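You operate a simulated robot arm through the tools that you are given. There is no shell and no other tool. Be economical: measure what you need, move in short steps, check, and stop when the job is done.

You run a simulated two-armed robot. Do the job below in one go: nothing can be reset, and whatever is moved stays where it is left.

Task
Carry the white box with both arms and set it on the top of the bench. Fetch the cream jug from the table and set it on the cart top. Fetch the funnel from the table and stand it on the white name tile there. Fetch the wooden spool and set it on the shelf under the herb bench. Take the orange tube and leave it on the tiled bench. Take the hose joint and put it on the cart top. Open the book cover. Do these in any order. Set down upright: jug, funnel, wooden spool.

It is judged by the outcome, as a careful person would: the job done as asked, and still so three seconds after it is handed in. It fails if anything else is knocked over, pushed out of place, dropped, spilled or broken. A push-on lid holds only when it is set on centred and level and pressed home; a screw cap is set on level and turned clockwise until tight.

Robot
Two 6-joint arms with two-finger grippers on one trunk, on a base that drives. Base frame: it is fixed to the floor where the robot stands at the start and does not move with it; the origin is under the middle of the robot, x ahead of it, y to its left, z up. Lengths are in m, angles in rad, forces in N, time in s.
The left shoulder is at the start at [0.07, 0.176, 0.915], the right one opposite. With the tool pointing down near the work surface each hand reaches from about 0.5 to 0.76 m from the robot's upright axis, wherever it stands, measured 20 degrees to its own side. Places, roughly: book cover [2.5, -2.9, 0.8]; cart top [-1.7, -2.6, 0.8]; funnel (8x8x10 cm) [2.2, -2.4, 0.8]; hose joint (10x4x4 cm) [1.6, -2.9, 0.8]; jug [1.75, -2.5, 0.75]; name tile [2, -3, 0.75]; orange tube (15x3x3 cm) [2.9, -2.8, 0.8]; shelf under the herb bench [4.3, -0.4, 0.2]; tiled bench [4, -2.1, 0.6]; top of the bench [1.6, 0.7, 0.8]; white box [-2, -0.5, 1]; wooden spool (5x5x6 cm) [2.3, -2.5, 0.8]. Payload 2.45 kg a hand.
Tool frame (each hand has its own): the origin (TCP) lies between the finger pads and is the grasp point; the fingertips stand 0.026 m ahead of it; z points along the fingers, y is the line along which they close. Largest opening 0.096 m; the body of the gripper starts 0.069 m behind the TCP.
Orientation is that of the tool frame in the base frame, as a unit quaternion [w, x, y, z]. With the fingers straight down and closing along the base's y, the tool's x points along the base's -x, its y along +y and its z along -z.

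Tools
- The arms move only by the tool servo_tool. It takes "left_steps", "right_steps" or both (then of equal length, played together; a hand with none holds still); each is a list of rows, each a list of 7 numbers: the shift along the tool's x, y, z in units of 150 mm (1.0 is 150 mm), then the turn, a rotation vector about the tool's x, y, z in units of 90 degrees (1.0 is 90 degrees), then the opening, from 0 (shut) to 1 (fully open). In form: [[dx, dy, dz, ax, ay, az, jaw], ...]. A call has 1 to 8 rows; each row is the pose to reach, as a shift and turn from the pose commanded when the call began, along the tool's axes at that moment. A call with a number of a shift or a turn outside -1 to 1 is refused whole. Rows are played at 5 a second. More than 0.05 m and 0.15 rad between two rows, or a gripper value outside its range, and nothing of the call is played. Where a pose cannot be reached the arm comes as near as it can. A force on the tool above 40 N (or 10 N above the force at the start of the call, whichever is more), or a blocked arm, ends the call early, and 0.2 s more pass. Each finger halts on what it meets, pressing with about 42 N; the grip force reading is that of the motor and also rises with nothing between the fingers. The clock runs only during rows and for 0.2 s after the last one: add rows that repeat a pose to give the fingers time. It gives the time, the measured TCP pose, the force on the tool (base axes), the opening and the grip force at its end, in the units of the frame above (readings bear some noise), with the torque about the TCP (base axes, N m) and any sound that the robot's microphone picked up, and new pictures: "show" is both (left out), scene, wrist or none (wrist: the cameras of the hands that moved).
- Cameras (640 x 400 px; columns grow to the right, rows downward): "scene" is now at [0.1454, 0.0013, 1.254]; the picture's right is [0.02, -1.00, 0.00], its down [-0.40, -0.01, -0.92] and it looks along [0.92, 0.02, -0.40] (base axes); focal length 273 px, centre (320, 200). "left" rides on the left gripper at [0.082, -0.003, -0.098] in its tool frame; the picture's right is [0.04, 1.00, 0.00], its down [-0.73, 0.03, -0.68] and it looks along [-0.68, 0.03, 0.73] (tool axes); focal length 256 px, centre (320, 200). "right" rides on the right gripper at [0.082, 0.003, -0.098] in its tool frame; the picture's right is [-0.04, 1.00, 0.00], its down [-0.73, -0.03, -0.68] and it looks along [-0.68, -0.03, 0.73] (tool axes); focal length 256 px, centre (320, 200). There is no depth. A picture from a camera that has moved, and an enlarged one, comes with that camera's place and axes in the base frame and with its lens.
- raise_lower(by): slides the trunk up (or, below 0, down) by that many m; the arms and the scene camera ride with it, the base frame stays. It gives what a move gives, with no picture.
- roll_base(legs): drives the robot by 1 to 6 legs, each [ahead, left, turn to the left] in m, m and rad, along the robot's own axes; the way and the turn of a leg run together, so that a leg with both is an arc; at most 1.5 m and 3.142 rad a leg. The arms and the cameras ride along, it lands a little off, and it stops where it bumps. It gives what a move gives, and a new picture of the scene camera.
- pan_tilt(pan, tilt): turns the head with the scene camera to pan (to the left, within 1.501 rad either way) and tilt (down, from -0.506 to 1.204), counted from straight ahead of the robot. It gives what a move gives, and a new picture of the scene camera.
- zoom(camera, box): a new picture of the part [left, top, right, bottom] of that camera's present view, enlarged. It takes no simulated time.
- close_job(): hands the job in; it is judged then, once.

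Work in short steps. Places have to be worked out from the pictures, the camera data and where the tool is seen: move nearer, look again, correct. Check each grasp and each placing, and mend what went wrong. You have 201 turns and 274 pictures in all, those below and enlarged ones among them. Open the grippers and draw the arms clear of the work before you hand the job in, unless the task says otherwise; then end with one line.

The tools are called after ">>>" as name(argument=value, ...) on one line, values as JSON. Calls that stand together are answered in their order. servo_tool: Moves the arms, as the interface text tells. Its arguments: {"type":"object","properties":{"left_steps":{"type":"array"},"right_steps":{"type":"array"},"show":{"type":"string","enum":["both","scene","wrist","none"]}},"required":[]} The other tools are called the same way: raise_lower (by) slides the trunk up or down; roll_base (legs) drives the base; pan_tilt (pan, tilt) turns the head that bears the scene camera; zoom (camera, box) takes an enlarged picture of a part of a camera's view; close_job () hands the job in.

At the start:

```text
clock: 0.0
left_eef_pos: [0.5325, 0.1946, 1.1485]
left_orientation: [0.0, 0.0, 1.0, 0.001]
left_wrist_force: [-0.2, 0.1, 0.7]
left_wrist_torque: [0.02, 0.01, 0.01]
left_opening: 0.0958
left_gripper_force: 0.0
right_eef_pos: [0.6, -0.2346, 1.0386]
right_orientation: [0.0, 0.0, 1.0, 0.0]
right_wrist_force: [-0.9, -0.5, 0.1]
right_wrist_torque: [-0.02, 0.0, -0.03]
right_opening: 0.096
right_gripper_force: 0.0
trunk travel left (down, up): [-0.4, 0.44]
robot x, y, heading: [-0.002, -0.0001, 0.006]
head pan, tilt: [0.017, 0.412]
```

scene: 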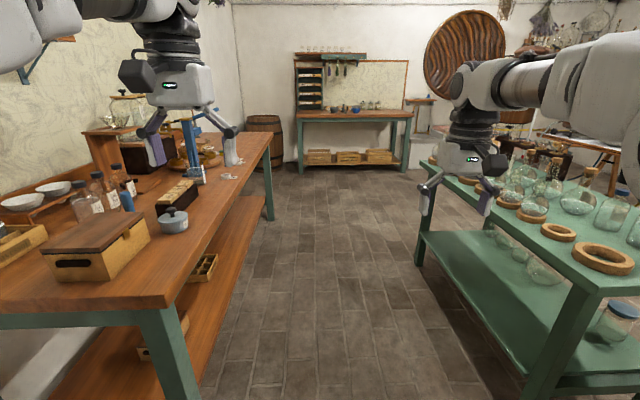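
right: 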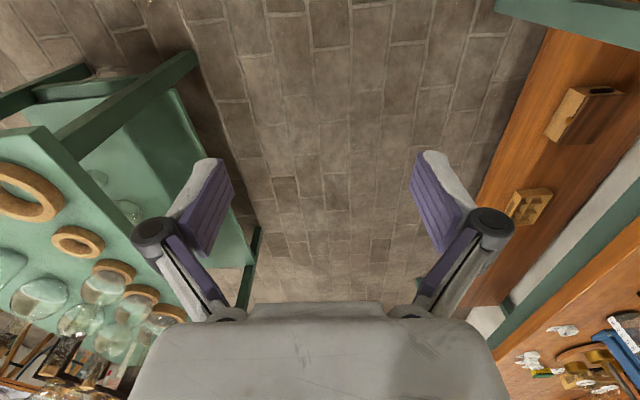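
left: 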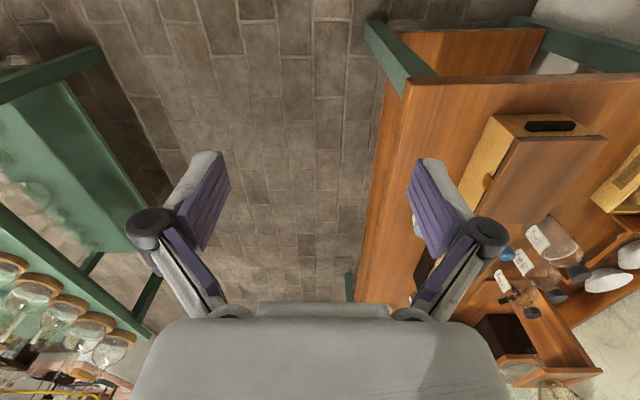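

I look around first, panning the head to each side to see the layout.

>>> pan_tilt(pan=-1.0, tilt=0.3)

>>> pan_tilt(pan=1.3, tilt=0.4)

```text
clock: 1.3
left_eef_pos: [0.5323, 0.194, 1.1494]
left_orientation: [0.0, 0.001, 1.0, 0.0]
left_wrist_force: [-0.4, -0.4, 0.3]
left_wrist_torque: [0.0, -0.01, 0.02]
left_opening: 0.0962
left_gripper_force: 0.1
right_eef_pos: [0.5996, -0.2355, 1.0392]
right_orientation: [0.0, 0.0, 1.0, -0.001]
right_wrist_force: [0.2, 0.5, 0.4]
right_wrist_torque: [0.01, -0.01, 0.0]
right_opening: 0.0963
right_gripper_force: 0.0
trunk travel left (down, up): [-0.4, 0.44]
robot x, y, heading: [0.0014, 0.0016, 0.002]
head pan, tilt: [-1.0, 0.3]
camera scene: at [0.1034, -0.0789, 1.2644], right [-0.84, -0.54, 0.0], down [-0.16, 0.25, -0.96], along [0.52, -0.8, -0.3], focal length 273 px, centre (320, 200)
```

scene: 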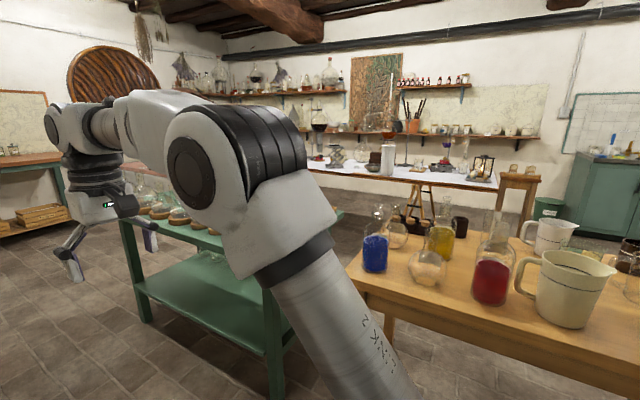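

```text
clock: 3.4
left_eef_pos: [0.5323, 0.194, 1.1485]
left_orientation: [0.0, 0.0, 1.0, 0.0]
left_wrist_force: [0.5, 0.5, -0.5]
left_wrist_torque: [-0.04, -0.01, 0.03]
left_opening: 0.0955
left_gripper_force: 0.0
right_eef_pos: [0.6005, -0.2347, 1.0381]
right_orientation: [0.0, 0.0, 1.0, 0.001]
right_wrist_force: [-0.7, 0.0, -0.5]
right_wrist_torque: [0.01, 0.01, 0.02]
right_opening: 0.096
right_gripper_force: 0.0
trunk travel left (down, up): [-0.4, 0.44]
robot x, y, heading: [0.0005, 0.0002, 0.0]
head pan, tilt: [1.3, 0.4]
camera scene: at [0.0777, 0.0888, 1.2552], right [0.96, -0.27, 0.0], down [-0.1, -0.37, -0.92], along [0.25, 0.89, -0.39], focal length 273 px, centre (320, 200)
```

scene: 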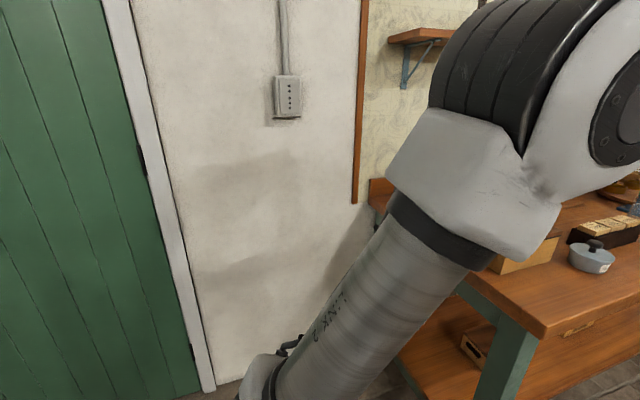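

The white box lies behind. I raise the trunk so the hands clear everything and turn around.

>>> raise_lower(by=0.25)

>>> pan_tilt(pan=0, tilt=0.45)

>>> roll_base(legs=[[0, 0, -1.571]])

>>> roll_base(legs=[[0, 0, -1.571]])

```text
clock: 6.0
left_eef_pos: [0.5324, 0.1944, 1.3988]
left_orientation: [0.0, 0.0, 1.0, 0.001]
left_wrist_force: [-0.8, -0.4, 0.9]
left_wrist_torque: [0.0, -0.01, -0.05]
left_opening: 0.096
left_gripper_force: 0.1
right_eef_pos: [0.5999, -0.2352, 1.2882]
right_orientation: [0.001, 0.0, 1.0, 0.0]
right_wrist_force: [-0.2, -0.7, -0.5]
right_wrist_torque: [0.01, -0.01, -0.01]
right_opening: 0.096
right_gripper_force: 0.0
trunk travel left (down, up): [-0.65, 0.19]
robot x, y, heading: [0.0004, 0.0001, 0.003]
head pan, tilt: [1.3, 0.4]
```

```text
clock: 7.5
left_eef_pos: [0.5331, 0.1929, 1.3993]
left_orientation: [0.0, 0.0, 1.0, 0.0]
left_wrist_force: [0.9, -0.9, -0.1]
left_wrist_torque: [-0.03, 0.02, -0.01]
left_opening: 0.0959
left_gripper_force: 0.1
right_eef_pos: [0.6001, -0.2348, 1.2878]
right_orientation: [0.0, 0.0, 1.0, 0.0]
right_wrist_force: [0.1, 0.8, -0.2]
right_wrist_torque: [-0.03, -0.04, -0.03]
right_opening: 0.0958
right_gripper_force: 0.1
trunk travel left (down, up): [-0.65, 0.19]
robot x, y, heading: [-0.0043, 0.0011, 0.002]
head pan, tilt: [0.0, 0.45]
camera scene: at [0.1448, -0.0003, 1.5005], right [0.0, -1.0, 0.0], down [-0.44, 0.0, -0.9], along [0.9, 0.0, -0.44], focal length 273 px, centre (320, 200)
```

scene: 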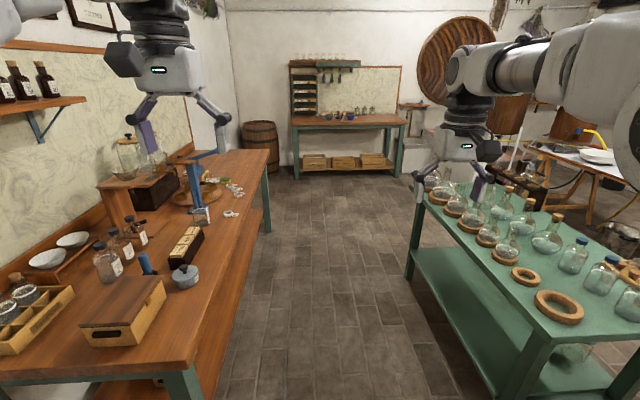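

```text
clock: 11.7
left_eef_pos: [0.1897, -0.5342, 1.3982]
left_orientation: [0.0, 0.711, 0.703, 0.0]
left_wrist_force: [0.0, 0.2, -0.3]
left_wrist_torque: [0.01, 0.02, 0.01]
left_opening: 0.0959
left_gripper_force: 0.0
right_eef_pos: [-0.2407, -0.5969, 1.2896]
right_orientation: [0.0, 0.711, 0.703, -0.001]
right_wrist_force: [-0.5, 0.1, 0.4]
right_wrist_torque: [-0.03, 0.0, -0.02]
right_opening: 0.0959
right_gripper_force: 0.1
trunk travel left (down, up): [-0.65, 0.19]
robot x, y, heading: [-0.0011, 0.0003, -1.583]
head pan, tilt: [0.0, 0.45]
camera scene: at [0.0013, -0.1427, 1.5005], right [-1.0, 0.01, 0.0], down [0.0, 0.44, -0.9], along [-0.01, -0.9, -0.44], focal length 273 px, centre (320, 200)
```

scene: 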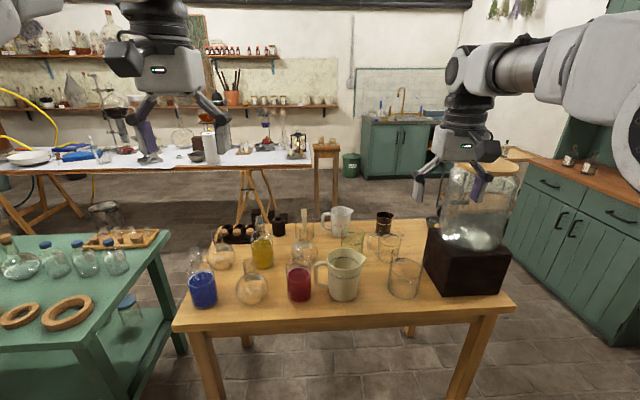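

```text
clock: 15.9
left_eef_pos: [-0.5357, -0.1847, 1.399]
left_orientation: [0.0, 1.0, -0.009, 0.0]
left_wrist_force: [-0.7, 0.6, 0.0]
left_wrist_torque: [0.01, 0.03, -0.01]
left_opening: 0.0959
left_gripper_force: 0.1
right_eef_pos: [-0.5956, 0.2452, 1.2893]
right_orientation: [0.0, 1.0, -0.009, 0.0]
right_wrist_force: [-0.2, -1.0, 0.7]
right_wrist_torque: [-0.01, -0.03, 0.0]
right_opening: 0.096
right_gripper_force: 0.1
trunk travel left (down, up): [-0.65, 0.19]
robot x, y, heading: [0.0008, -0.0003, 3.127]
head pan, tilt: [0.0, 0.45]
camera scene: at [-0.1396, 0.002, 1.5005], right [0.02, 1.0, 0.0], down [0.44, -0.01, -0.9], along [-0.9, 0.02, -0.44], focal length 273 px, centre (320, 200)
```

scene: 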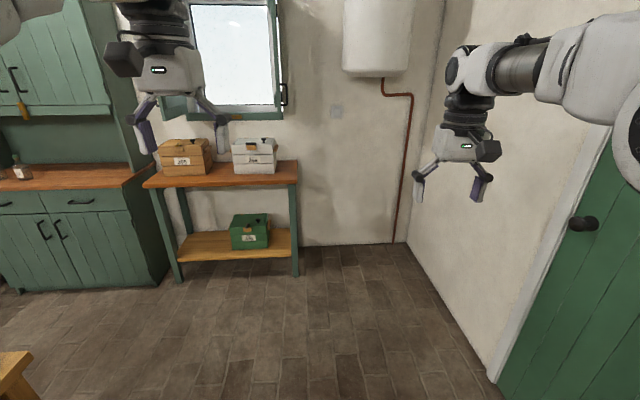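

The white box is on the wall stand. I zoom on it to see its shape.

>>> zoom(camera="scene", box=[140, 120, 310, 226])

```text
3.76 times, centred on (225, 173) of scene
camera zoom: at [-0.1396, 0.002, 1.5005], right [0.02, 1.0, 0.0], down [0.44, -0.01, -0.9], along [-0.9, 0.02, -0.44], focal length 1028 px, centre (678, 302)
```

zoom: 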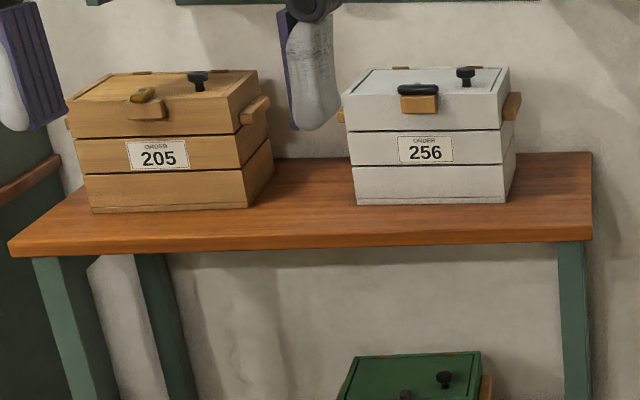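

The white box has wooden blocks on its sides as handles. I drive nearer and face it.

>>> roll_base(legs=[[1.0, 0.41, 0.015]])

>>> zoom(camera="scene", box=[220, 100, 420, 225])

```text
clock: 21.5
left_eef_pos: [-1.5298, -0.5985, 1.3989]
left_orientation: [0.0, 1.0, 0.001, -0.001]
left_wrist_force: [0.4, -0.4, 0.2]
left_wrist_torque: [-0.01, 0.02, -0.01]
left_opening: 0.0959
left_gripper_force: 0.0
right_eef_pos: [-1.599, -0.1701, 1.2885]
right_orientation: [0.0, 1.0, 0.0, 0.0]
right_wrist_force: [-0.6, -0.5, 0.4]
right_wrist_torque: [-0.02, -0.01, -0.01]
right_opening: 0.0959
right_gripper_force: 0.1
trunk travel left (down, up): [-0.65, 0.19]
robot x, y, heading: [-0.9977, -0.406, -3.142]
head pan, tilt: [0.0, 0.45]
camera scene: at [-1.137, -0.4043, 1.5006], right [0.0, 1.0, 0.0], down [0.44, 0.0, -0.9], along [-0.9, 0.0, -0.44], focal length 273 px, centre (320, 200)
```

scene: 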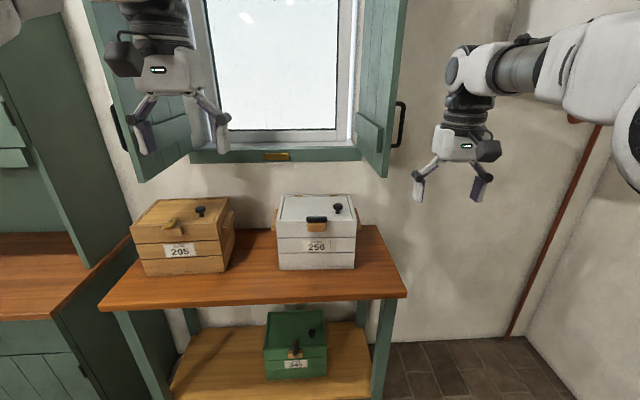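

```text
3.20 times, centred on (320, 162) of scene
camera zoom: at [-1.137, -0.4043, 1.5006], right [0.0, 1.0, 0.0], down [0.44, 0.0, -0.9], along [-0.9, 0.0, -0.44], focal length 874 px, centre (320, 320)
```

zoom: 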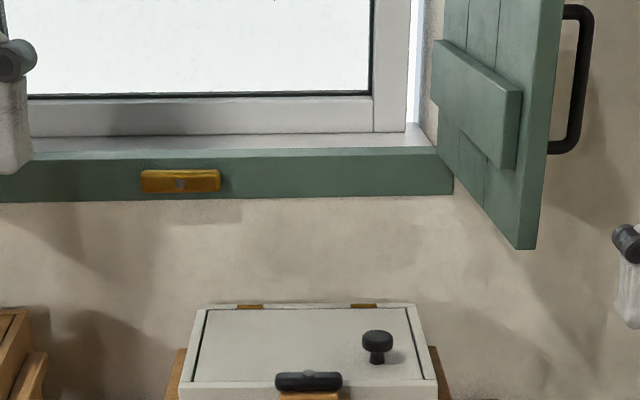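

I zoom on the box itself.

>>> zoom(camera="scene", box=[250, 180, 378, 280])

```text
4.00 times, centred on (314, 230) of scene
camera zoom: at [-1.137, -0.4043, 1.5006], right [0.0, 1.0, 0.0], down [0.44, 0.0, -0.9], along [-0.9, 0.0, -0.44], focal length 1092 px, centre (344, 80)
```

zoom: 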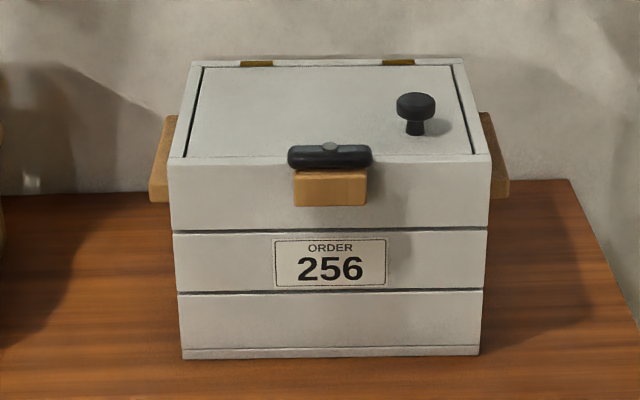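

Estimates: box front x≈-1.93, y centre≈-0.415, width 0.27, top z≈1.04; side ledges z≈0.985–1.003, x -1.96…-2.075, protruding ~2 cm. I will pinch the ledges from the front with fingers horizontal; I turn both hands to point ahead in two stages.

>>> servo_tool(left_steps=[[-0.125, 0, 0, -0.0481, -0.0481, 0.0481, 1], [-0.25, 0, 0, -0.0962, -0.0962, 0.0962, 1], [-0.375, 0, 0, -0.1443, -0.1443, 0.1443, 1], [-0.5, 0, 0, -0.1925, -0.1925, 0.1925, 1], [-0.625, 0, 0, -0.2406, -0.2406, 0.2406, 1], [-0.75, 0, 0, -0.2887, -0.2887, 0.2887, 1], [-0.875, 0, 0, -0.3368, -0.3368, 0.3368, 1], [-1, 0, 0, -0.3849, -0.3849, 0.3849, 1]], right_steps=[[-0.08, 0, 0, 0.0481, -0.0481, -0.0481, 1], [-0.16, 0, 0, 0.0962, -0.0962, -0.0962, 1], [-0.24, 0, 0, 0.1443, -0.1443, -0.1443, 1], [-0.32, 0, 0, 0.1925, -0.1925, -0.1925, 1], [-0.4, 0, 0, 0.2406, -0.2406, -0.2406, 1], [-0.48, 0, 0, 0.2887, -0.2887, -0.2887, 1], [-0.56, 0, 0, 0.3368, -0.3368, -0.3368, 1], [-0.64, 0, 0, 0.3849, -0.3849, -0.3849, 1]], show="none")

>>> servo_tool(left_steps=[[0, 0, 0, -0.0481, -0.0481, 0.0481, 1], [0, 0, 0, -0.0962, -0.0962, 0.0962, 1], [0, 0, 0, -0.1443, -0.1443, 0.1443, 1], [0, 0, 0, -0.1925, -0.1925, 0.1925, 1], [0, 0, 0, -0.2406, -0.2406, 0.2406, 1], [0, 0, 0, -0.2887, -0.2887, 0.2887, 1], [0, 0, 0, -0.3368, -0.3368, 0.3368, 1], [0, 0, 0, -0.3849, -0.3849, 0.3849, 1]], right_steps=[[0, 0, 0, 0.0481, -0.0481, -0.0481, 1], [0, 0, 0, 0.0962, -0.0962, -0.0962, 1], [0, 0, 0, 0.1443, -0.1443, -0.1443, 1], [0, 0, 0, 0.1925, -0.1925, -0.1925, 1], [0, 0, 0, 0.2406, -0.2406, -0.2406, 1], [0, 0, 0, 0.2887, -0.2887, -0.2887, 1], [0, 0, 0, 0.3368, -0.3368, -0.3368, 1], [0, 0, 0, 0.3849, -0.3849, -0.3849, 1]], show="scene")

```text
clock: 23.3
left_eef_pos: [-1.6803, -0.5993, 1.3997]
left_orientation: [0.29, 0.866, -0.288, -0.288]
left_wrist_force: [0.3, 0.0, 1.0]
left_wrist_torque: [-0.01, -0.02, -0.04]
left_opening: 0.096
left_gripper_force: 0.0
right_eef_pos: [-1.6955, -0.169, 1.2879]
right_orientation: [-0.289, 0.865, 0.291, -0.289]
right_wrist_force: [-0.2, -0.4, -0.4]
right_wrist_torque: [0.0, -0.01, -0.01]
right_opening: 0.0958
right_gripper_force: 0.0
trunk travel left (down, up): [-0.65, 0.19]
robot x, y, heading: [-0.9952, -0.405, -3.143]
head pan, tilt: [0.0, 0.45]
```

```text
clock: 25.1
left_eef_pos: [-1.697, -0.5795, 1.4084]
left_orientation: [0.512, 0.515, -0.488, -0.484]
left_wrist_force: [0.4, -0.4, 0.0]
left_wrist_torque: [0.02, -0.01, 0.0]
left_opening: 0.096
left_gripper_force: 0.0
left hand out of reach, approached as far as the arm can: row 6, 8
right_eef_pos: [-1.7089, -0.223, 1.292]
right_orientation: [-0.519, 0.519, 0.48, -0.481]
right_wrist_force: [-0.6, -0.1, 0.6]
right_wrist_torque: [-0.03, 0.02, -0.02]
right_opening: 0.0959
right_gripper_force: 0.0
right hand out of reach, approached as far as the arm can: row 7, 8
trunk travel left (down, up): [-0.65, 0.19]
robot x, y, heading: [-0.996, -0.4062, -3.138]
head pan, tilt: [0.0, 0.45]
camera scene: at [-1.1399, -0.405, 1.5003], right [0.0, 1.0, 0.0], down [0.44, 0.0, -0.9], along [-0.9, 0.0, -0.44], focal length 273 px, centre (320, 200)
```

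scene: 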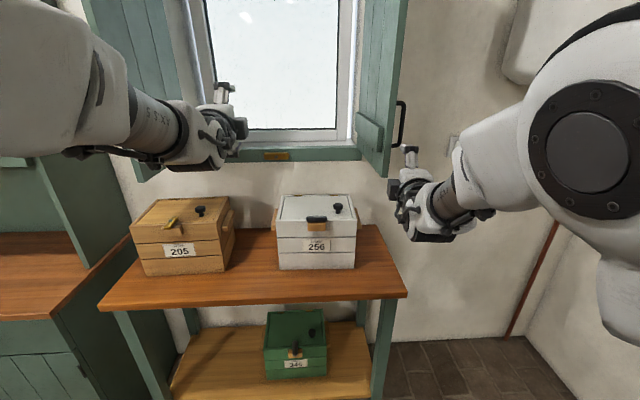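

Both hands nearly reach the forward pose; I lower the left to match and see what corrects the last degrees.

>>> servo_tool(left_steps=[[0, -0.25, 0, 0, 0, 0, 1], [0, -0.5, 0, 0, 0, 0, 1], [0, -0.75, 0, 0, 0, 0, 1], [0, -0.75, 0, 0, 0, 0, 1]], right_steps=[[-0.1, 0, 0, 0, 0, 0, 1], [-0.2, 0, 0, 0, 0, 0, 1], [-0.3, 0, 0, 0, 0, 0, 1], [-0.3, 0, 0, 0, 0, 0, 1]], show="none")

```text
clock: 26.1
left_eef_pos: [-1.6958, -0.5719, 1.2974]
left_orientation: [0.516, 0.518, -0.484, -0.481]
left_wrist_force: [0.6, 0.9, -0.4]
left_wrist_torque: [0.05, 0.05, -0.04]
left_opening: 0.0961
left_gripper_force: 0.1
left hand out of reach, approached as far as the arm can: row 2, 3, 4
right_eef_pos: [-1.7129, -0.2465, 1.2992]
right_orientation: [-0.513, 0.535, 0.462, -0.486]
right_wrist_force: [0.3, -0.6, 0.4]
right_wrist_torque: [-0.02, 0.01, 0.01]
right_opening: 0.096
right_gripper_force: 0.1
trunk travel left (down, up): [-0.65, 0.19]
robot x, y, heading: [-0.9988, -0.4067, -3.138]
head pan, tilt: [0.0, 0.45]
```

Both point forward within 4–6° but splayed outward. I push them 5 cm further ahead while correcting yaw, to see if it gets easier.

>>> servo_tool(left_steps=[[0, 0, 0.17, 0, -0.015, 0, 1], [0, 0, 0.34, 0, -0.03, 0, 1], [0, 0, 0.34, 0, -0.045, 0, 1], [0, 0, 0.34, 0, -0.045, 0, 1]], right_steps=[[0, 0, 0.17, 0, -0.02, 0, 1], [0, 0, 0.34, 0, -0.04, 0, 1], [0, 0, 0.34, 0, -0.064, 0, 1], [0, 0, 0.34, 0, -0.064, 0, 1]], show="none")

```text
clock: 27.1
left_eef_pos: [-1.7527, -0.5605, 1.2984]
left_orientation: [0.507, 0.509, -0.493, -0.49]
left_wrist_force: [-0.5, -0.5, -0.8]
left_wrist_torque: [-0.04, 0.02, -0.02]
left_opening: 0.0962
left_gripper_force: 0.1
left hand out of reach, approached as far as the arm can: row 1, 2, 3, 4
right_eef_pos: [-1.7619, -0.2626, 1.2918]
right_orientation: [-0.503, 0.504, 0.497, -0.496]
right_wrist_force: [0.6, -0.7, 0.7]
right_wrist_torque: [-0.05, -0.02, 0.0]
right_opening: 0.0961
right_gripper_force: 0.0
trunk travel left (down, up): [-0.65, 0.19]
robot x, y, heading: [-0.9993, -0.4032, -3.141]
head pan, tilt: [0.0, 0.45]
```

Good: hands forward at z≈1.295. I lower the trunk by 0.30 to the ledge height and look.

>>> raise_lower(by=-0.302)

>>> roll_base(legs=[[0.1, 0, 0]])

>>> zoom(camera="left", box=[0, 0, 640, 400])

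>>> zoom(camera="right", box=[0, 0, 640, 400])

```text
clock: 30.1
left_eef_pos: [-1.7528, -0.5601, 0.9966]
left_orientation: [0.506, 0.509, -0.493, -0.491]
left_wrist_force: [0.7, -0.4, 0.5]
left_wrist_torque: [0.0, -0.03, 0.0]
left_opening: 0.0959
left_gripper_force: 0.0
right_eef_pos: [-1.7616, -0.2612, 0.9899]
right_orientation: [0.504, -0.503, -0.496, 0.496]
right_wrist_force: [0.2, -0.4, -0.2]
right_wrist_torque: [-0.01, 0.02, 0.0]
right_opening: 0.0964
right_gripper_force: 0.1
trunk travel left (down, up): [-0.348, 0.492]
robot x, y, heading: [-1.0009, -0.4037, -3.137]
head pan, tilt: [0.0, 0.45]
```

```text
clock: 31.2
left_eef_pos: [-1.8523, -0.5604, 0.9957]
left_orientation: [0.506, 0.509, -0.494, -0.49]
left_wrist_force: [-0.9, 0.7, -0.1]
left_wrist_torque: [0.01, 0.04, 0.0]
left_opening: 0.096
left_gripper_force: 0.1
right_eef_pos: [-1.8616, -0.2632, 0.9901]
right_orientation: [0.504, -0.503, -0.497, 0.496]
right_wrist_force: [-0.1, 0.1, 0.1]
right_wrist_torque: [-0.02, 0.04, -0.03]
right_opening: 0.0963
right_gripper_force: 0.0
trunk travel left (down, up): [-0.348, 0.492]
robot x, y, heading: [-1.0948, -0.404, -3.138]
head pan, tilt: [0.0, 0.45]
camera scene: at [-1.2378, -0.4047, 1.1983], right [0.0, 1.0, 0.0], down [0.44, 0.0, -0.9], along [-0.9, 0.0, -0.44], focal length 273 px, centre (320, 200)
```

scene: 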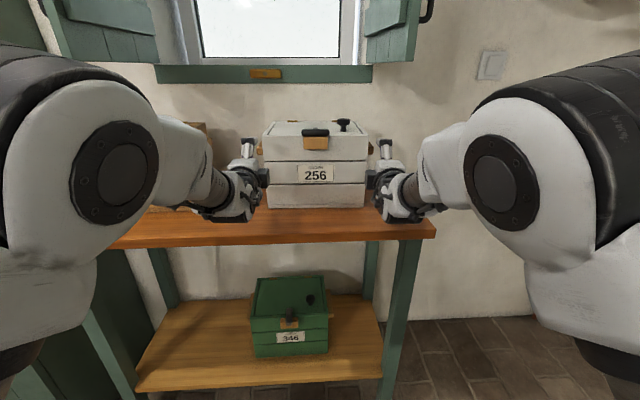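

```text
1.00 times, centred on (320, 200) of left (not enlarged: the box is as wide or as high as the picture)
camera zoom: at [-1.7509, -0.638, 0.9934], right [-0.01, -0.04, 1.0], down [0.65, 0.75, 0.03], along [-0.76, 0.65, 0.02], focal length 256 px, centre (320, 200)
```

zoom: 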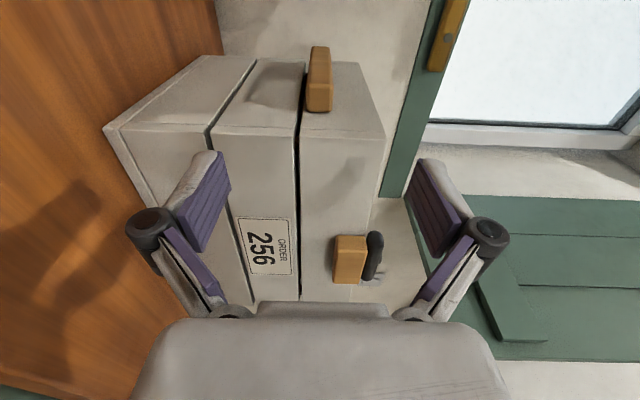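

```text
1.00 times, centred on (320, 200) of right (not enlarged: the box is as wide or as high as the picture)
camera zoom: at [-1.7632, -0.1825, 0.9883], right [0.0, -0.04, -1.0], down [0.67, -0.74, 0.03], along [-0.74, -0.67, 0.03], focal length 256 px, centre (320, 200)
```

zoom: 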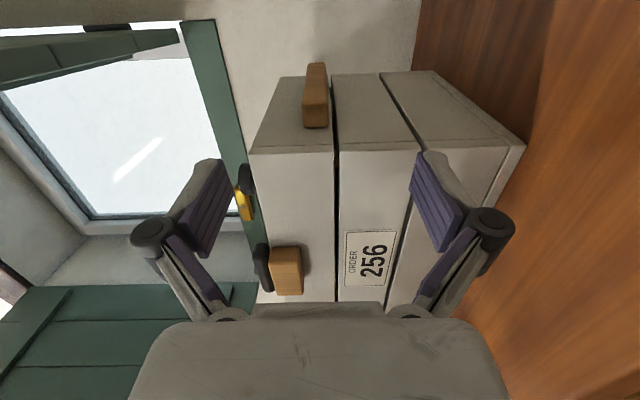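

Ledges are at z≈1.0, box sides y≈-0.548 and -0.283. I fine-tune the hands (left out 8 mm, up 2 mm; right up 9 mm, out 2 mm), then roll ahead partway.

>>> servo_tool(left_steps=[[0.055, 0.015, 0.03, 0, 0, 0, 1], [0.055, 0.015, 0.03, 0, 0, 0, 1]], right_steps=[[0.02, -0.055, 0, 0, 0, 0, 1], [0.02, -0.055, 0, 0, 0, 0, 1]], show="none")

>>> roll_base(legs=[[0.08, 0, 0]])

>>> zoom(camera="left", box=[0, 0, 640, 400])

>>> zoom(camera="right", box=[0, 0, 640, 400])

```text
clock: 31.8
left_eef_pos: [-1.8556, -0.5676, 0.9972]
left_orientation: [0.508, 0.511, -0.492, -0.489]
left_wrist_force: [0.0, 0.0, -0.2]
left_wrist_torque: [-0.01, 0.03, -0.01]
left_opening: 0.0959
left_gripper_force: 0.1
right_eef_pos: [-1.8612, -0.2593, 0.9992]
right_orientation: [0.504, -0.503, -0.496, 0.497]
right_wrist_force: [0.4, 0.5, -0.4]
right_wrist_torque: [0.01, -0.02, 0.01]
right_opening: 0.0959
right_gripper_force: 0.0
trunk travel left (down, up): [-0.348, 0.492]
robot x, y, heading: [-1.0946, -0.4029, -3.135]
head pan, tilt: [0.0, 0.45]
```

```text
clock: 32.9
left_eef_pos: [-1.9367, -0.5671, 0.9963]
left_orientation: [0.508, 0.511, -0.492, -0.489]
left_wrist_force: [0.4, 0.4, -0.6]
left_wrist_torque: [-0.01, 0.03, 0.02]
left_opening: 0.096
left_gripper_force: 0.1
right_eef_pos: [-1.942, -0.2593, 0.9976]
right_orientation: [-0.504, 0.505, 0.495, -0.496]
right_wrist_force: [-0.5, 0.4, -0.7]
right_wrist_torque: [0.0, 0.03, -0.02]
right_opening: 0.0957
right_gripper_force: 0.1
trunk travel left (down, up): [-0.348, 0.492]
robot x, y, heading: [-1.1763, -0.4028, -3.143]
head pan, tilt: [0.0, 0.45]
camera scene: at [-1.3171, -0.4048, 1.1983], right [0.0, 1.0, 0.0], down [0.44, 0.0, -0.9], along [-0.9, 0.0, -0.44], focal length 273 px, centre (320, 200)
```

scene: 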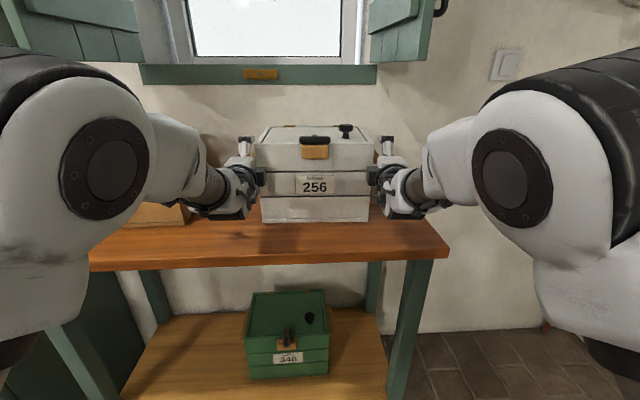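

```text
1.00 times, centred on (320, 200) of left (not enlarged: the box is as wide or as high as the picture)
camera zoom: at [-1.8341, -0.6448, 0.9955], right [-0.01, -0.04, 1.0], down [0.65, 0.76, 0.03], along [-0.76, 0.65, 0.02], focal length 256 px, centre (320, 200)
```

zoom: 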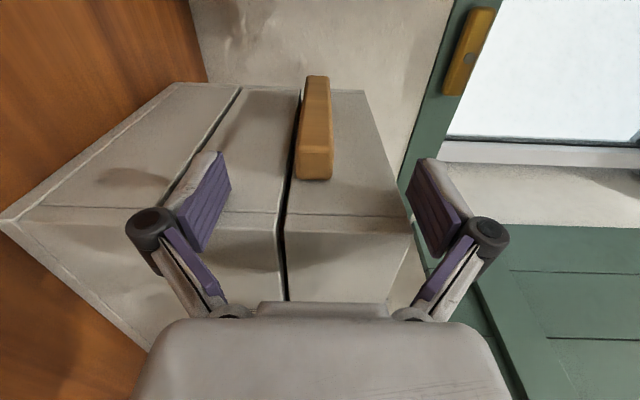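

```text
1.00 times, centred on (320, 200) of right (not enlarged: the box is as wide or as high as the picture)
camera zoom: at [-1.8422, -0.1795, 0.9962], right [0.0, -0.04, -1.0], down [0.67, -0.74, 0.03], along [-0.74, -0.67, 0.03], focal length 256 px, centre (320, 200)
```

zoom: 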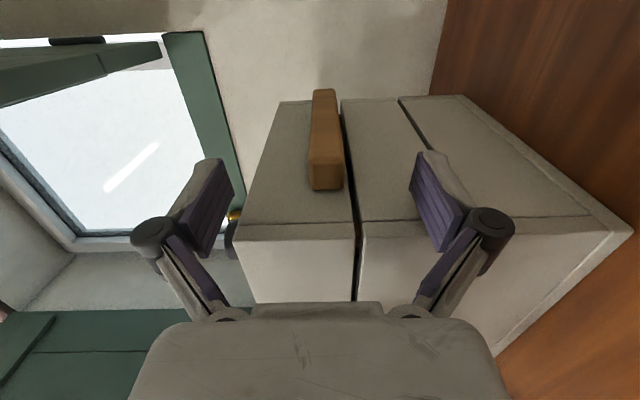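

Fingers straddle the ledges. Left out 4 mm, right in 11 mm, then ahead 8 cm.

>>> servo_tool(left_steps=[[0.025, 0, 0, 0, 0, 0, 1], [0.025, 0, 0, 0, 0, 0, 1]], right_steps=[[-0.07, 0, 0, 0, 0, 0, 1], [-0.07, 0, 0, 0, 0, 0, 1]], show="none")

>>> roll_base(legs=[[0.08, 0, 0]])

>>> zoom(camera="left", box=[0, 0, 640, 400])

>>> zoom(camera="right", box=[0, 0, 640, 400])

```text
clock: 33.5
left_eef_pos: [-1.9347, -0.57, 0.9993]
left_orientation: [0.509, 0.512, -0.492, -0.487]
left_wrist_force: [0.2, -0.1, 0.0]
left_wrist_torque: [0.02, -0.01, 0.0]
left_opening: 0.096
left_gripper_force: 0.1
right_eef_pos: [-1.941, -0.2696, 0.9976]
right_orientation: [0.504, -0.504, -0.496, 0.496]
right_wrist_force: [0.1, 0.5, 0.3]
right_wrist_torque: [0.02, 0.02, 0.0]
right_opening: 0.0959
right_gripper_force: 0.1
trunk travel left (down, up): [-0.348, 0.492]
robot x, y, heading: [-1.1763, -0.4033, -3.14]
head pan, tilt: [0.0, 0.45]
```

```text
clock: 34.5
left_eef_pos: [-2.0161, -0.5716, 0.9967]
left_orientation: [0.509, 0.512, -0.491, -0.488]
left_wrist_force: [-0.3, 0.2, -0.2]
left_wrist_torque: [-0.02, 0.02, -0.04]
left_opening: 0.0959
left_gripper_force: 0.0
right_eef_pos: [-2.0217, -0.2703, 0.9981]
right_orientation: [-0.504, 0.504, 0.496, -0.496]
right_wrist_force: [-0.4, -0.2, -0.5]
right_wrist_torque: [0.03, 0.07, 0.02]
right_opening: 0.0961
right_gripper_force: 0.1
trunk travel left (down, up): [-0.348, 0.492]
robot x, y, heading: [-1.2555, -0.4015, -3.148]
head pan, tilt: [0.0, 0.45]
camera scene: at [-1.397, -0.4049, 1.1983], right [0.0, 1.0, 0.0], down [0.44, 0.0, -0.9], along [-0.9, 0.0, -0.44], focal length 273 px, centre (320, 200)
```

scene: 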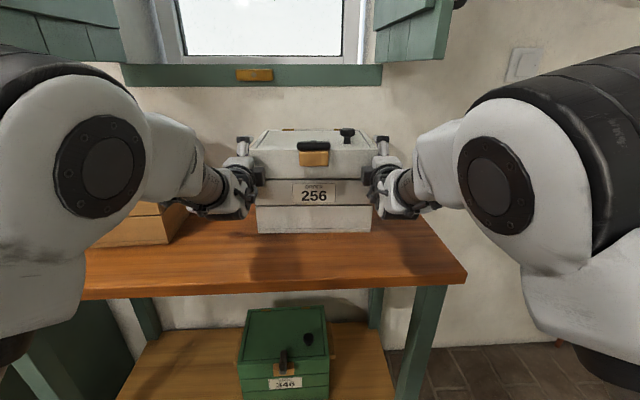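

```text
1.00 times, centred on (320, 200) of left (not enlarged: the box is as wide or as high as the picture)
camera zoom: at [-1.9137, -0.6478, 0.9956], right [-0.01, -0.04, 1.0], down [0.65, 0.76, 0.03], along [-0.76, 0.65, 0.02], focal length 256 px, centre (320, 200)
```

zoom: 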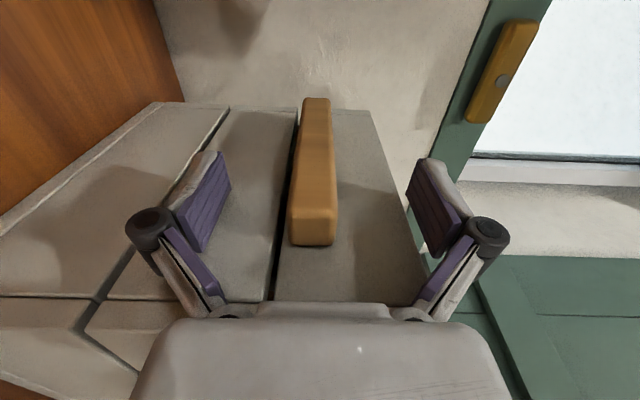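

```text
1.00 times, centred on (320, 200) of right (not enlarged: the box is as wide or as high as the picture)
camera zoom: at [-1.9222, -0.1897, 0.9963], right [0.0, -0.04, -1.0], down [0.67, -0.74, 0.03], along [-0.74, -0.67, 0.03], focal length 256 px, centre (320, 200)
```

zoom: 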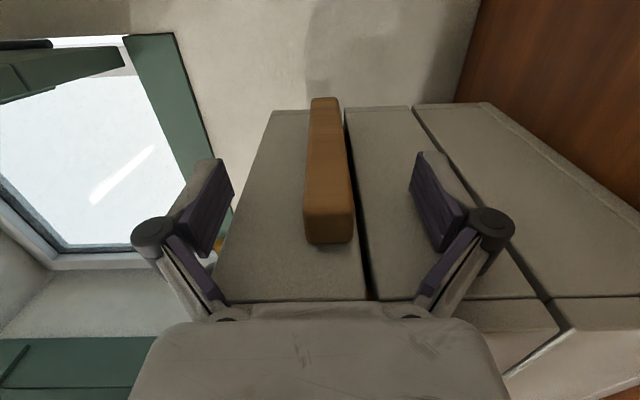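

Alignment is good; I close both grippers on the ledges.

>>> servo_tool(left_steps=[[0, 0, 0, 0, 0, 0, 0], [0, 0, 0, 0, 0, 0, 0], [0, 0, 0, 0, 0, 0, 0], [0, 0, 0, 0, 0, 0, 0]], right_steps=[[0, 0, 0, 0, 0, 0, 0], [0, 0, 0, 0, 0, 0, 0], [0, 0, 0, 0, 0, 0, 0], [0, 0, 0, 0, 0, 0, 0]], show="wrist")

```text
clock: 35.5
left_eef_pos: [-2.0174, -0.5702, 0.9963]
left_orientation: [0.508, 0.512, -0.492, -0.487]
left_wrist_force: [-0.3, 3.1, -0.4]
left_wrist_torque: [0.13, -0.06, 0.08]
left_opening: 0.0217
left_gripper_force: 41.9
right_eef_pos: [-2.0227, -0.2707, 0.9976]
right_orientation: [-0.504, 0.505, 0.497, -0.495]
right_wrist_force: [1.1, -2.4, 0.6]
right_wrist_torque: [0.19, -0.3, 0.21]
right_opening: 0.0222
right_gripper_force: 41.8
trunk travel left (down, up): [-0.348, 0.492]
robot x, y, heading: [-1.257, -0.4039, -3.14]
head pan, tilt: [0.0, 0.45]
camera right: at [-1.9227, -0.1898, 0.9953], right [0.0, -0.04, -1.0], down [0.67, -0.74, 0.03], along [-0.74, -0.67, 0.02], focal length 256 px, centre (320, 200)
camera left: at [-1.9143, -0.6478, 0.9949], right [-0.01, -0.04, 1.0], down [0.65, 0.76, 0.04], along [-0.76, 0.65, 0.02], focal length 256 px, centre (320, 200)
```

right: 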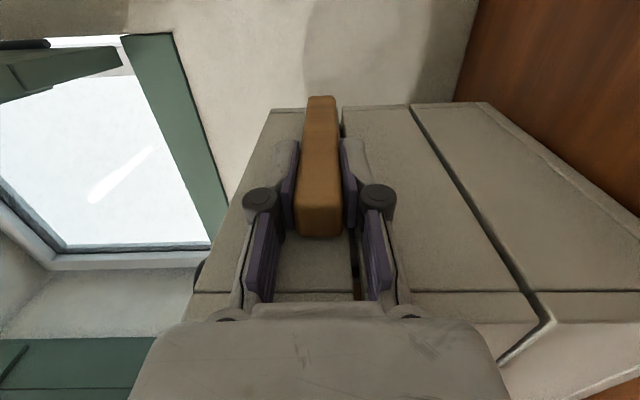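
left: 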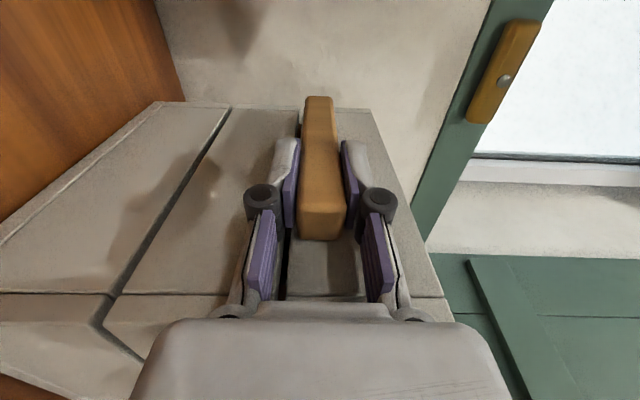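

Both ledges are held (2.2 cm). I lift with the trunk a little and check the load.

>>> raise_lower(by=0.04)

>>> zoom(camera="scene", box=[200, 90, 440, 240])

```text
clock: 36.4
left_eef_pos: [-2.0185, -0.5703, 1.0356]
left_orientation: [0.508, 0.512, -0.492, -0.487]
left_wrist_force: [-0.4, 4.8, -4.2]
left_wrist_torque: [0.26, -0.13, -0.03]
left_opening: 0.0216
left_gripper_force: 41.8
right_eef_pos: [-2.0219, -0.2679, 1.0376]
right_orientation: [-0.504, 0.504, 0.496, -0.496]
right_wrist_force: [0.9, -4.3, -8.2]
right_wrist_torque: [0.27, -0.28, 0.24]
right_opening: 0.0216
right_gripper_force: 41.7
trunk travel left (down, up): [-0.388, 0.452]
robot x, y, heading: [-1.2576, -0.4058, -3.137]
head pan, tilt: [0.0, 0.45]
```

```text
2.67 times, centred on (320, 165) of scene
camera zoom: at [-1.3984, -0.4049, 1.2381], right [0.0, 1.0, 0.0], down [0.44, 0.0, -0.9], along [-0.9, 0.0, -0.44], focal length 728 px, centre (320, 293)
```

zoom: 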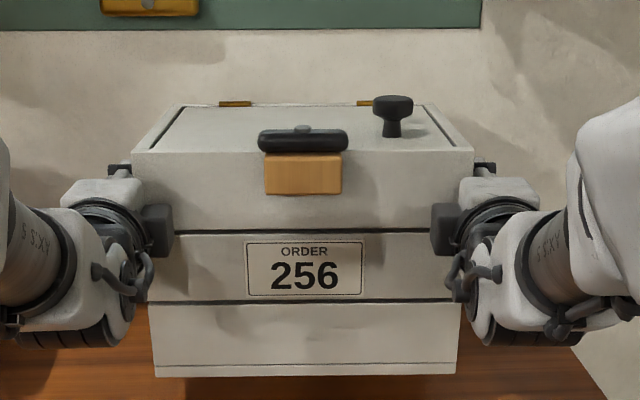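

The box hangs level, about 12 N in all. I back off 0.6 m, raise more, then turn right towards the bench.

>>> roll_base(legs=[[-0.6, 0, 0]])

>>> raise_lower(by=0.25)

>>> roll_base(legs=[[0, 0, -0.8], [0, 0, -0.77]])

>>> pan_tilt(pan=-1.0, tilt=0.45)

```text
clock: 39.8
left_eef_pos: [-1.4185, -0.5675, 1.037]
left_orientation: [0.507, 0.512, -0.493, -0.488]
left_wrist_force: [0.4, 5.9, -5.3]
left_wrist_torque: [0.06, -0.21, -0.19]
left_opening: 0.0214
left_gripper_force: 42.1
right_eef_pos: [-1.423, -0.2678, 1.0367]
right_orientation: [-0.504, 0.506, 0.495, -0.495]
right_wrist_force: [0.0, -5.9, -6.4]
right_wrist_torque: [0.13, -0.24, 0.17]
right_opening: 0.0217
right_gripper_force: 41.9
trunk travel left (down, up): [-0.388, 0.452]
robot x, y, heading: [-0.6549, -0.4036, 3.14]
head pan, tilt: [0.0, 0.45]
camera scene: at [-0.7987, -0.4048, 1.2383], right [0.0, 1.0, 0.0], down [0.44, 0.0, -0.9], along [-0.9, 0.0, -0.44], focal length 273 px, centre (320, 200)
```

scene: 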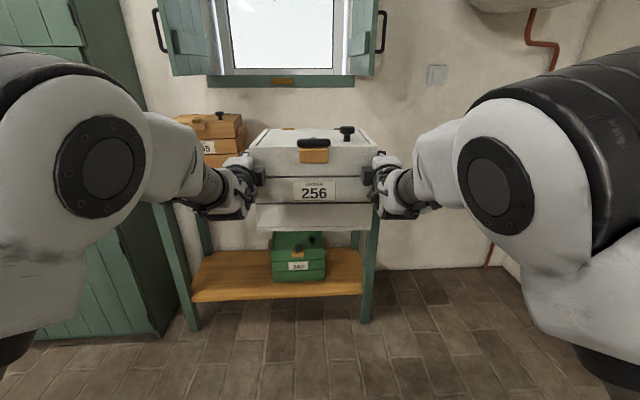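

```text
clock: 42.4
left_eef_pos: [-1.4186, -0.5676, 1.2862]
left_orientation: [0.507, 0.512, -0.492, -0.488]
left_wrist_force: [0.3, 1.1, -5.4]
left_wrist_torque: [0.1, -0.18, 0.02]
left_opening: 0.0217
left_gripper_force: 41.8
right_eef_pos: [-1.4229, -0.267, 1.287]
right_orientation: [-0.504, 0.506, 0.496, -0.494]
right_wrist_force: [-0.4, -0.1, -6.8]
right_wrist_torque: [0.16, -0.29, 0.03]
right_opening: 0.0219
right_gripper_force: 41.7
trunk travel left (down, up): [-0.638, 0.202]
robot x, y, heading: [-0.6533, -0.4084, 3.143]
head pan, tilt: [0.0, 0.45]
```

```text
clock: 46.9
left_eef_pos: [-0.821, 0.3565, 1.2857]
left_orientation: [-0.014, -0.013, 0.71, 0.704]
left_wrist_force: [0.5, -0.2, -4.8]
left_wrist_torque: [-0.16, -0.04, -0.08]
left_opening: 0.0216
left_gripper_force: 41.9
right_eef_pos: [-0.5206, 0.3614, 1.2867]
right_orientation: [-0.706, 0.708, -0.007, 0.007]
right_wrist_force: [-1.6, 0.0, -6.9]
right_wrist_torque: [-0.33, -0.12, -0.05]
right_opening: 0.0217
right_gripper_force: 42.0
trunk travel left (down, up): [-0.638, 0.202]
robot x, y, heading: [-0.6554, -0.4049, 1.563]
head pan, tilt: [0.0, 0.45]
camera scene: at [-0.655, -0.2604, 1.4882], right [1.0, 0.0, 0.0], down [0.0, -0.44, -0.9], along [0.0, 0.9, -0.44], focal length 273 px, centre (320, 200)
```

scene: 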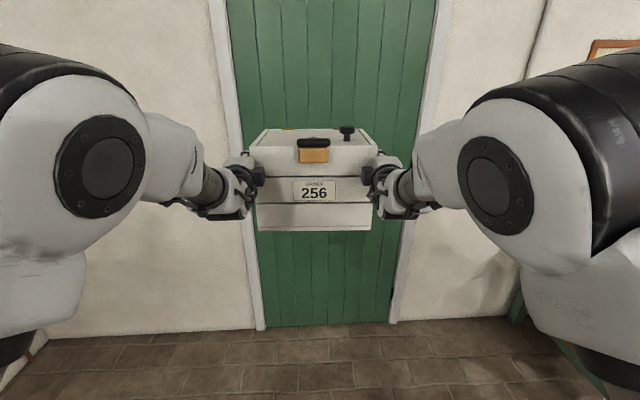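

```text
clock: 48.1
left_eef_pos: [-0.8212, 0.3563, 1.2861]
left_orientation: [-0.014, -0.014, 0.71, 0.704]
left_wrist_force: [1.4, 0.5, -5.9]
left_wrist_torque: [-0.18, -0.05, 0.06]
left_opening: 0.0216
left_gripper_force: 42.3
right_eef_pos: [-0.5207, 0.3607, 1.2864]
right_orientation: [-0.706, 0.708, -0.007, 0.007]
right_wrist_force: [-1.1, -0.3, -7.2]
right_wrist_torque: [-0.32, -0.12, 0.16]
right_opening: 0.0215
right_gripper_force: 41.8
trunk travel left (down, up): [-0.638, 0.202]
robot x, y, heading: [-0.654, -0.4025, 1.574]
head pan, tilt: [-1.0, 0.45]
camera scene: at [-0.5774, -0.3027, 1.4883], right [0.54, -0.84, 0.0], down [-0.37, -0.24, -0.9], along [0.76, 0.48, -0.44], focal length 273 px, centre (320, 200)
```

scene: 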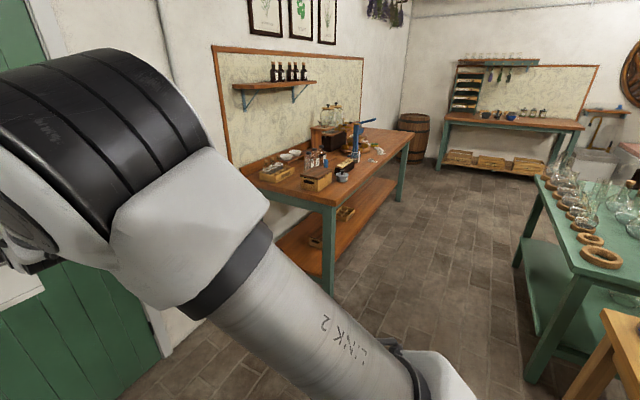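

I zoom on the bench to find free space.

>>> zoom(camera="scene", box=[240, 95, 432, 215])

```text
3.33 times, centred on (336, 155) of scene
camera zoom: at [-0.5774, -0.3027, 1.4883], right [0.54, -0.84, 0.0], down [-0.37, -0.24, -0.9], along [0.76, 0.48, -0.44], focal length 910 px, centre (267, 350)
```

zoom: 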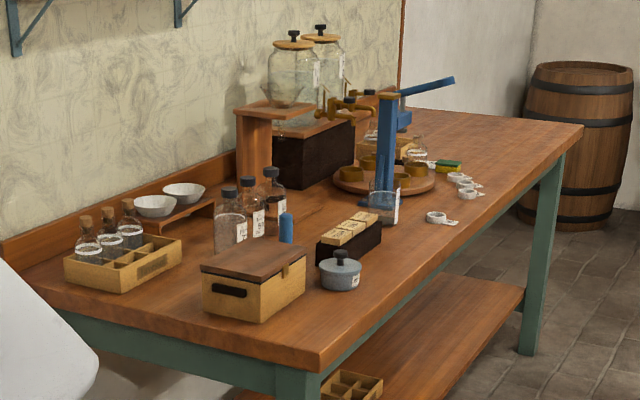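

The far end of the bench (x≈2.0–2.6) is free. I raise a bit more so the box clears the blue arm, and slide right along the aisle.

>>> raise_lower(by=0.16)

>>> pan_tilt(pan=-0.6, tilt=0.6)

>>> roll_base(legs=[[0.1, -0.6, 0], [0, -1.2, 0], [0, -1.15, 0]])

```text
clock: 50.0
left_eef_pos: [-0.8215, 0.3575, 1.4468]
left_orientation: [-0.014, -0.014, 0.71, 0.704]
left_wrist_force: [0.8, -0.2, -5.8]
left_wrist_torque: [-0.16, -0.1, -0.05]
left_opening: 0.0218
left_gripper_force: 41.9
right_eef_pos: [-0.521, 0.3602, 1.4462]
right_orientation: [-0.707, 0.708, -0.007, 0.006]
right_wrist_force: [-0.6, 0.9, -7.4]
right_wrist_torque: [-0.28, -0.15, 0.0]
right_opening: 0.0215
right_gripper_force: 41.7
trunk travel left (down, up): [-0.798, 0.042]
robot x, y, heading: [-0.6599, -0.4031, 1.569]
head pan, tilt: [-1.0, 0.45]
```

```text
clock: 50.8
left_eef_pos: [-0.8219, 0.3582, 1.4465]
left_orientation: [-0.014, -0.014, 0.71, 0.704]
left_wrist_force: [0.5, -0.4, -5.3]
left_wrist_torque: [-0.1, -0.07, -0.06]
left_opening: 0.0218
left_gripper_force: 42.5
right_eef_pos: [-0.5198, 0.3616, 1.447]
right_orientation: [-0.707, 0.707, -0.007, 0.007]
right_wrist_force: [-1.1, 0.7, -6.4]
right_wrist_torque: [-0.28, -0.18, -0.02]
right_opening: 0.0215
right_gripper_force: 42.2
trunk travel left (down, up): [-0.798, 0.042]
robot x, y, heading: [-0.6577, -0.4046, 1.572]
head pan, tilt: [-0.6, 0.6]
camera scene: at [-0.6048, -0.2791, 1.6347], right [0.82, -0.57, 0.0], down [-0.32, -0.47, -0.82], along [0.47, 0.68, -0.57], focal length 273 px, centre (320, 200)
```

scene: 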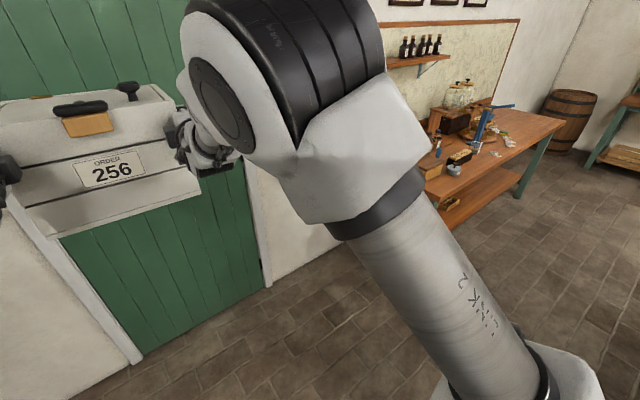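

```text
clock: 65.4
left_eef_pos: [2.1303, 0.4436, 1.4459]
left_orientation: [-0.01, -0.01, 0.71, 0.704]
left_wrist_force: [0.2, 0.0, -5.9]
left_wrist_torque: [-0.15, -0.03, -0.02]
left_opening: 0.0216
left_gripper_force: 41.9
right_eef_pos: [2.4308, 0.4441, 1.4473]
right_orientation: [-0.706, 0.708, -0.01, 0.012]
right_wrist_force: [-0.6, 0.0, -6.9]
right_wrist_torque: [-0.34, -0.16, -0.08]
right_opening: 0.0215
right_gripper_force: 41.6
trunk travel left (down, up): [-0.798, 0.042]
robot x, y, heading: [2.282, -0.3191, 1.555]
head pan, tilt: [-0.6, 0.6]
camera scene: at [2.3381, -0.1952, 1.6347], right [0.82, -0.58, 0.0], down [-0.33, -0.46, -0.82], along [0.48, 0.67, -0.57], focal length 273 px, centre (320, 200)
```

scene: 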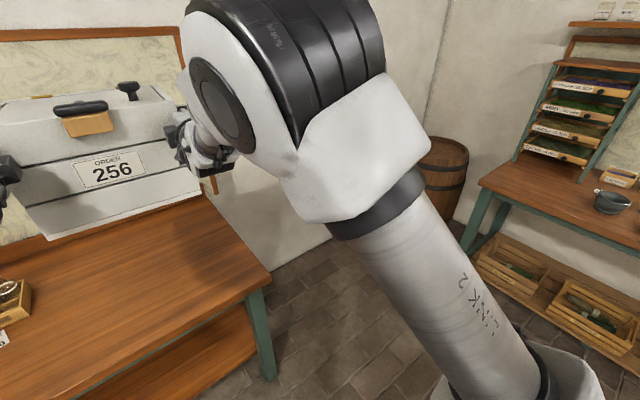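

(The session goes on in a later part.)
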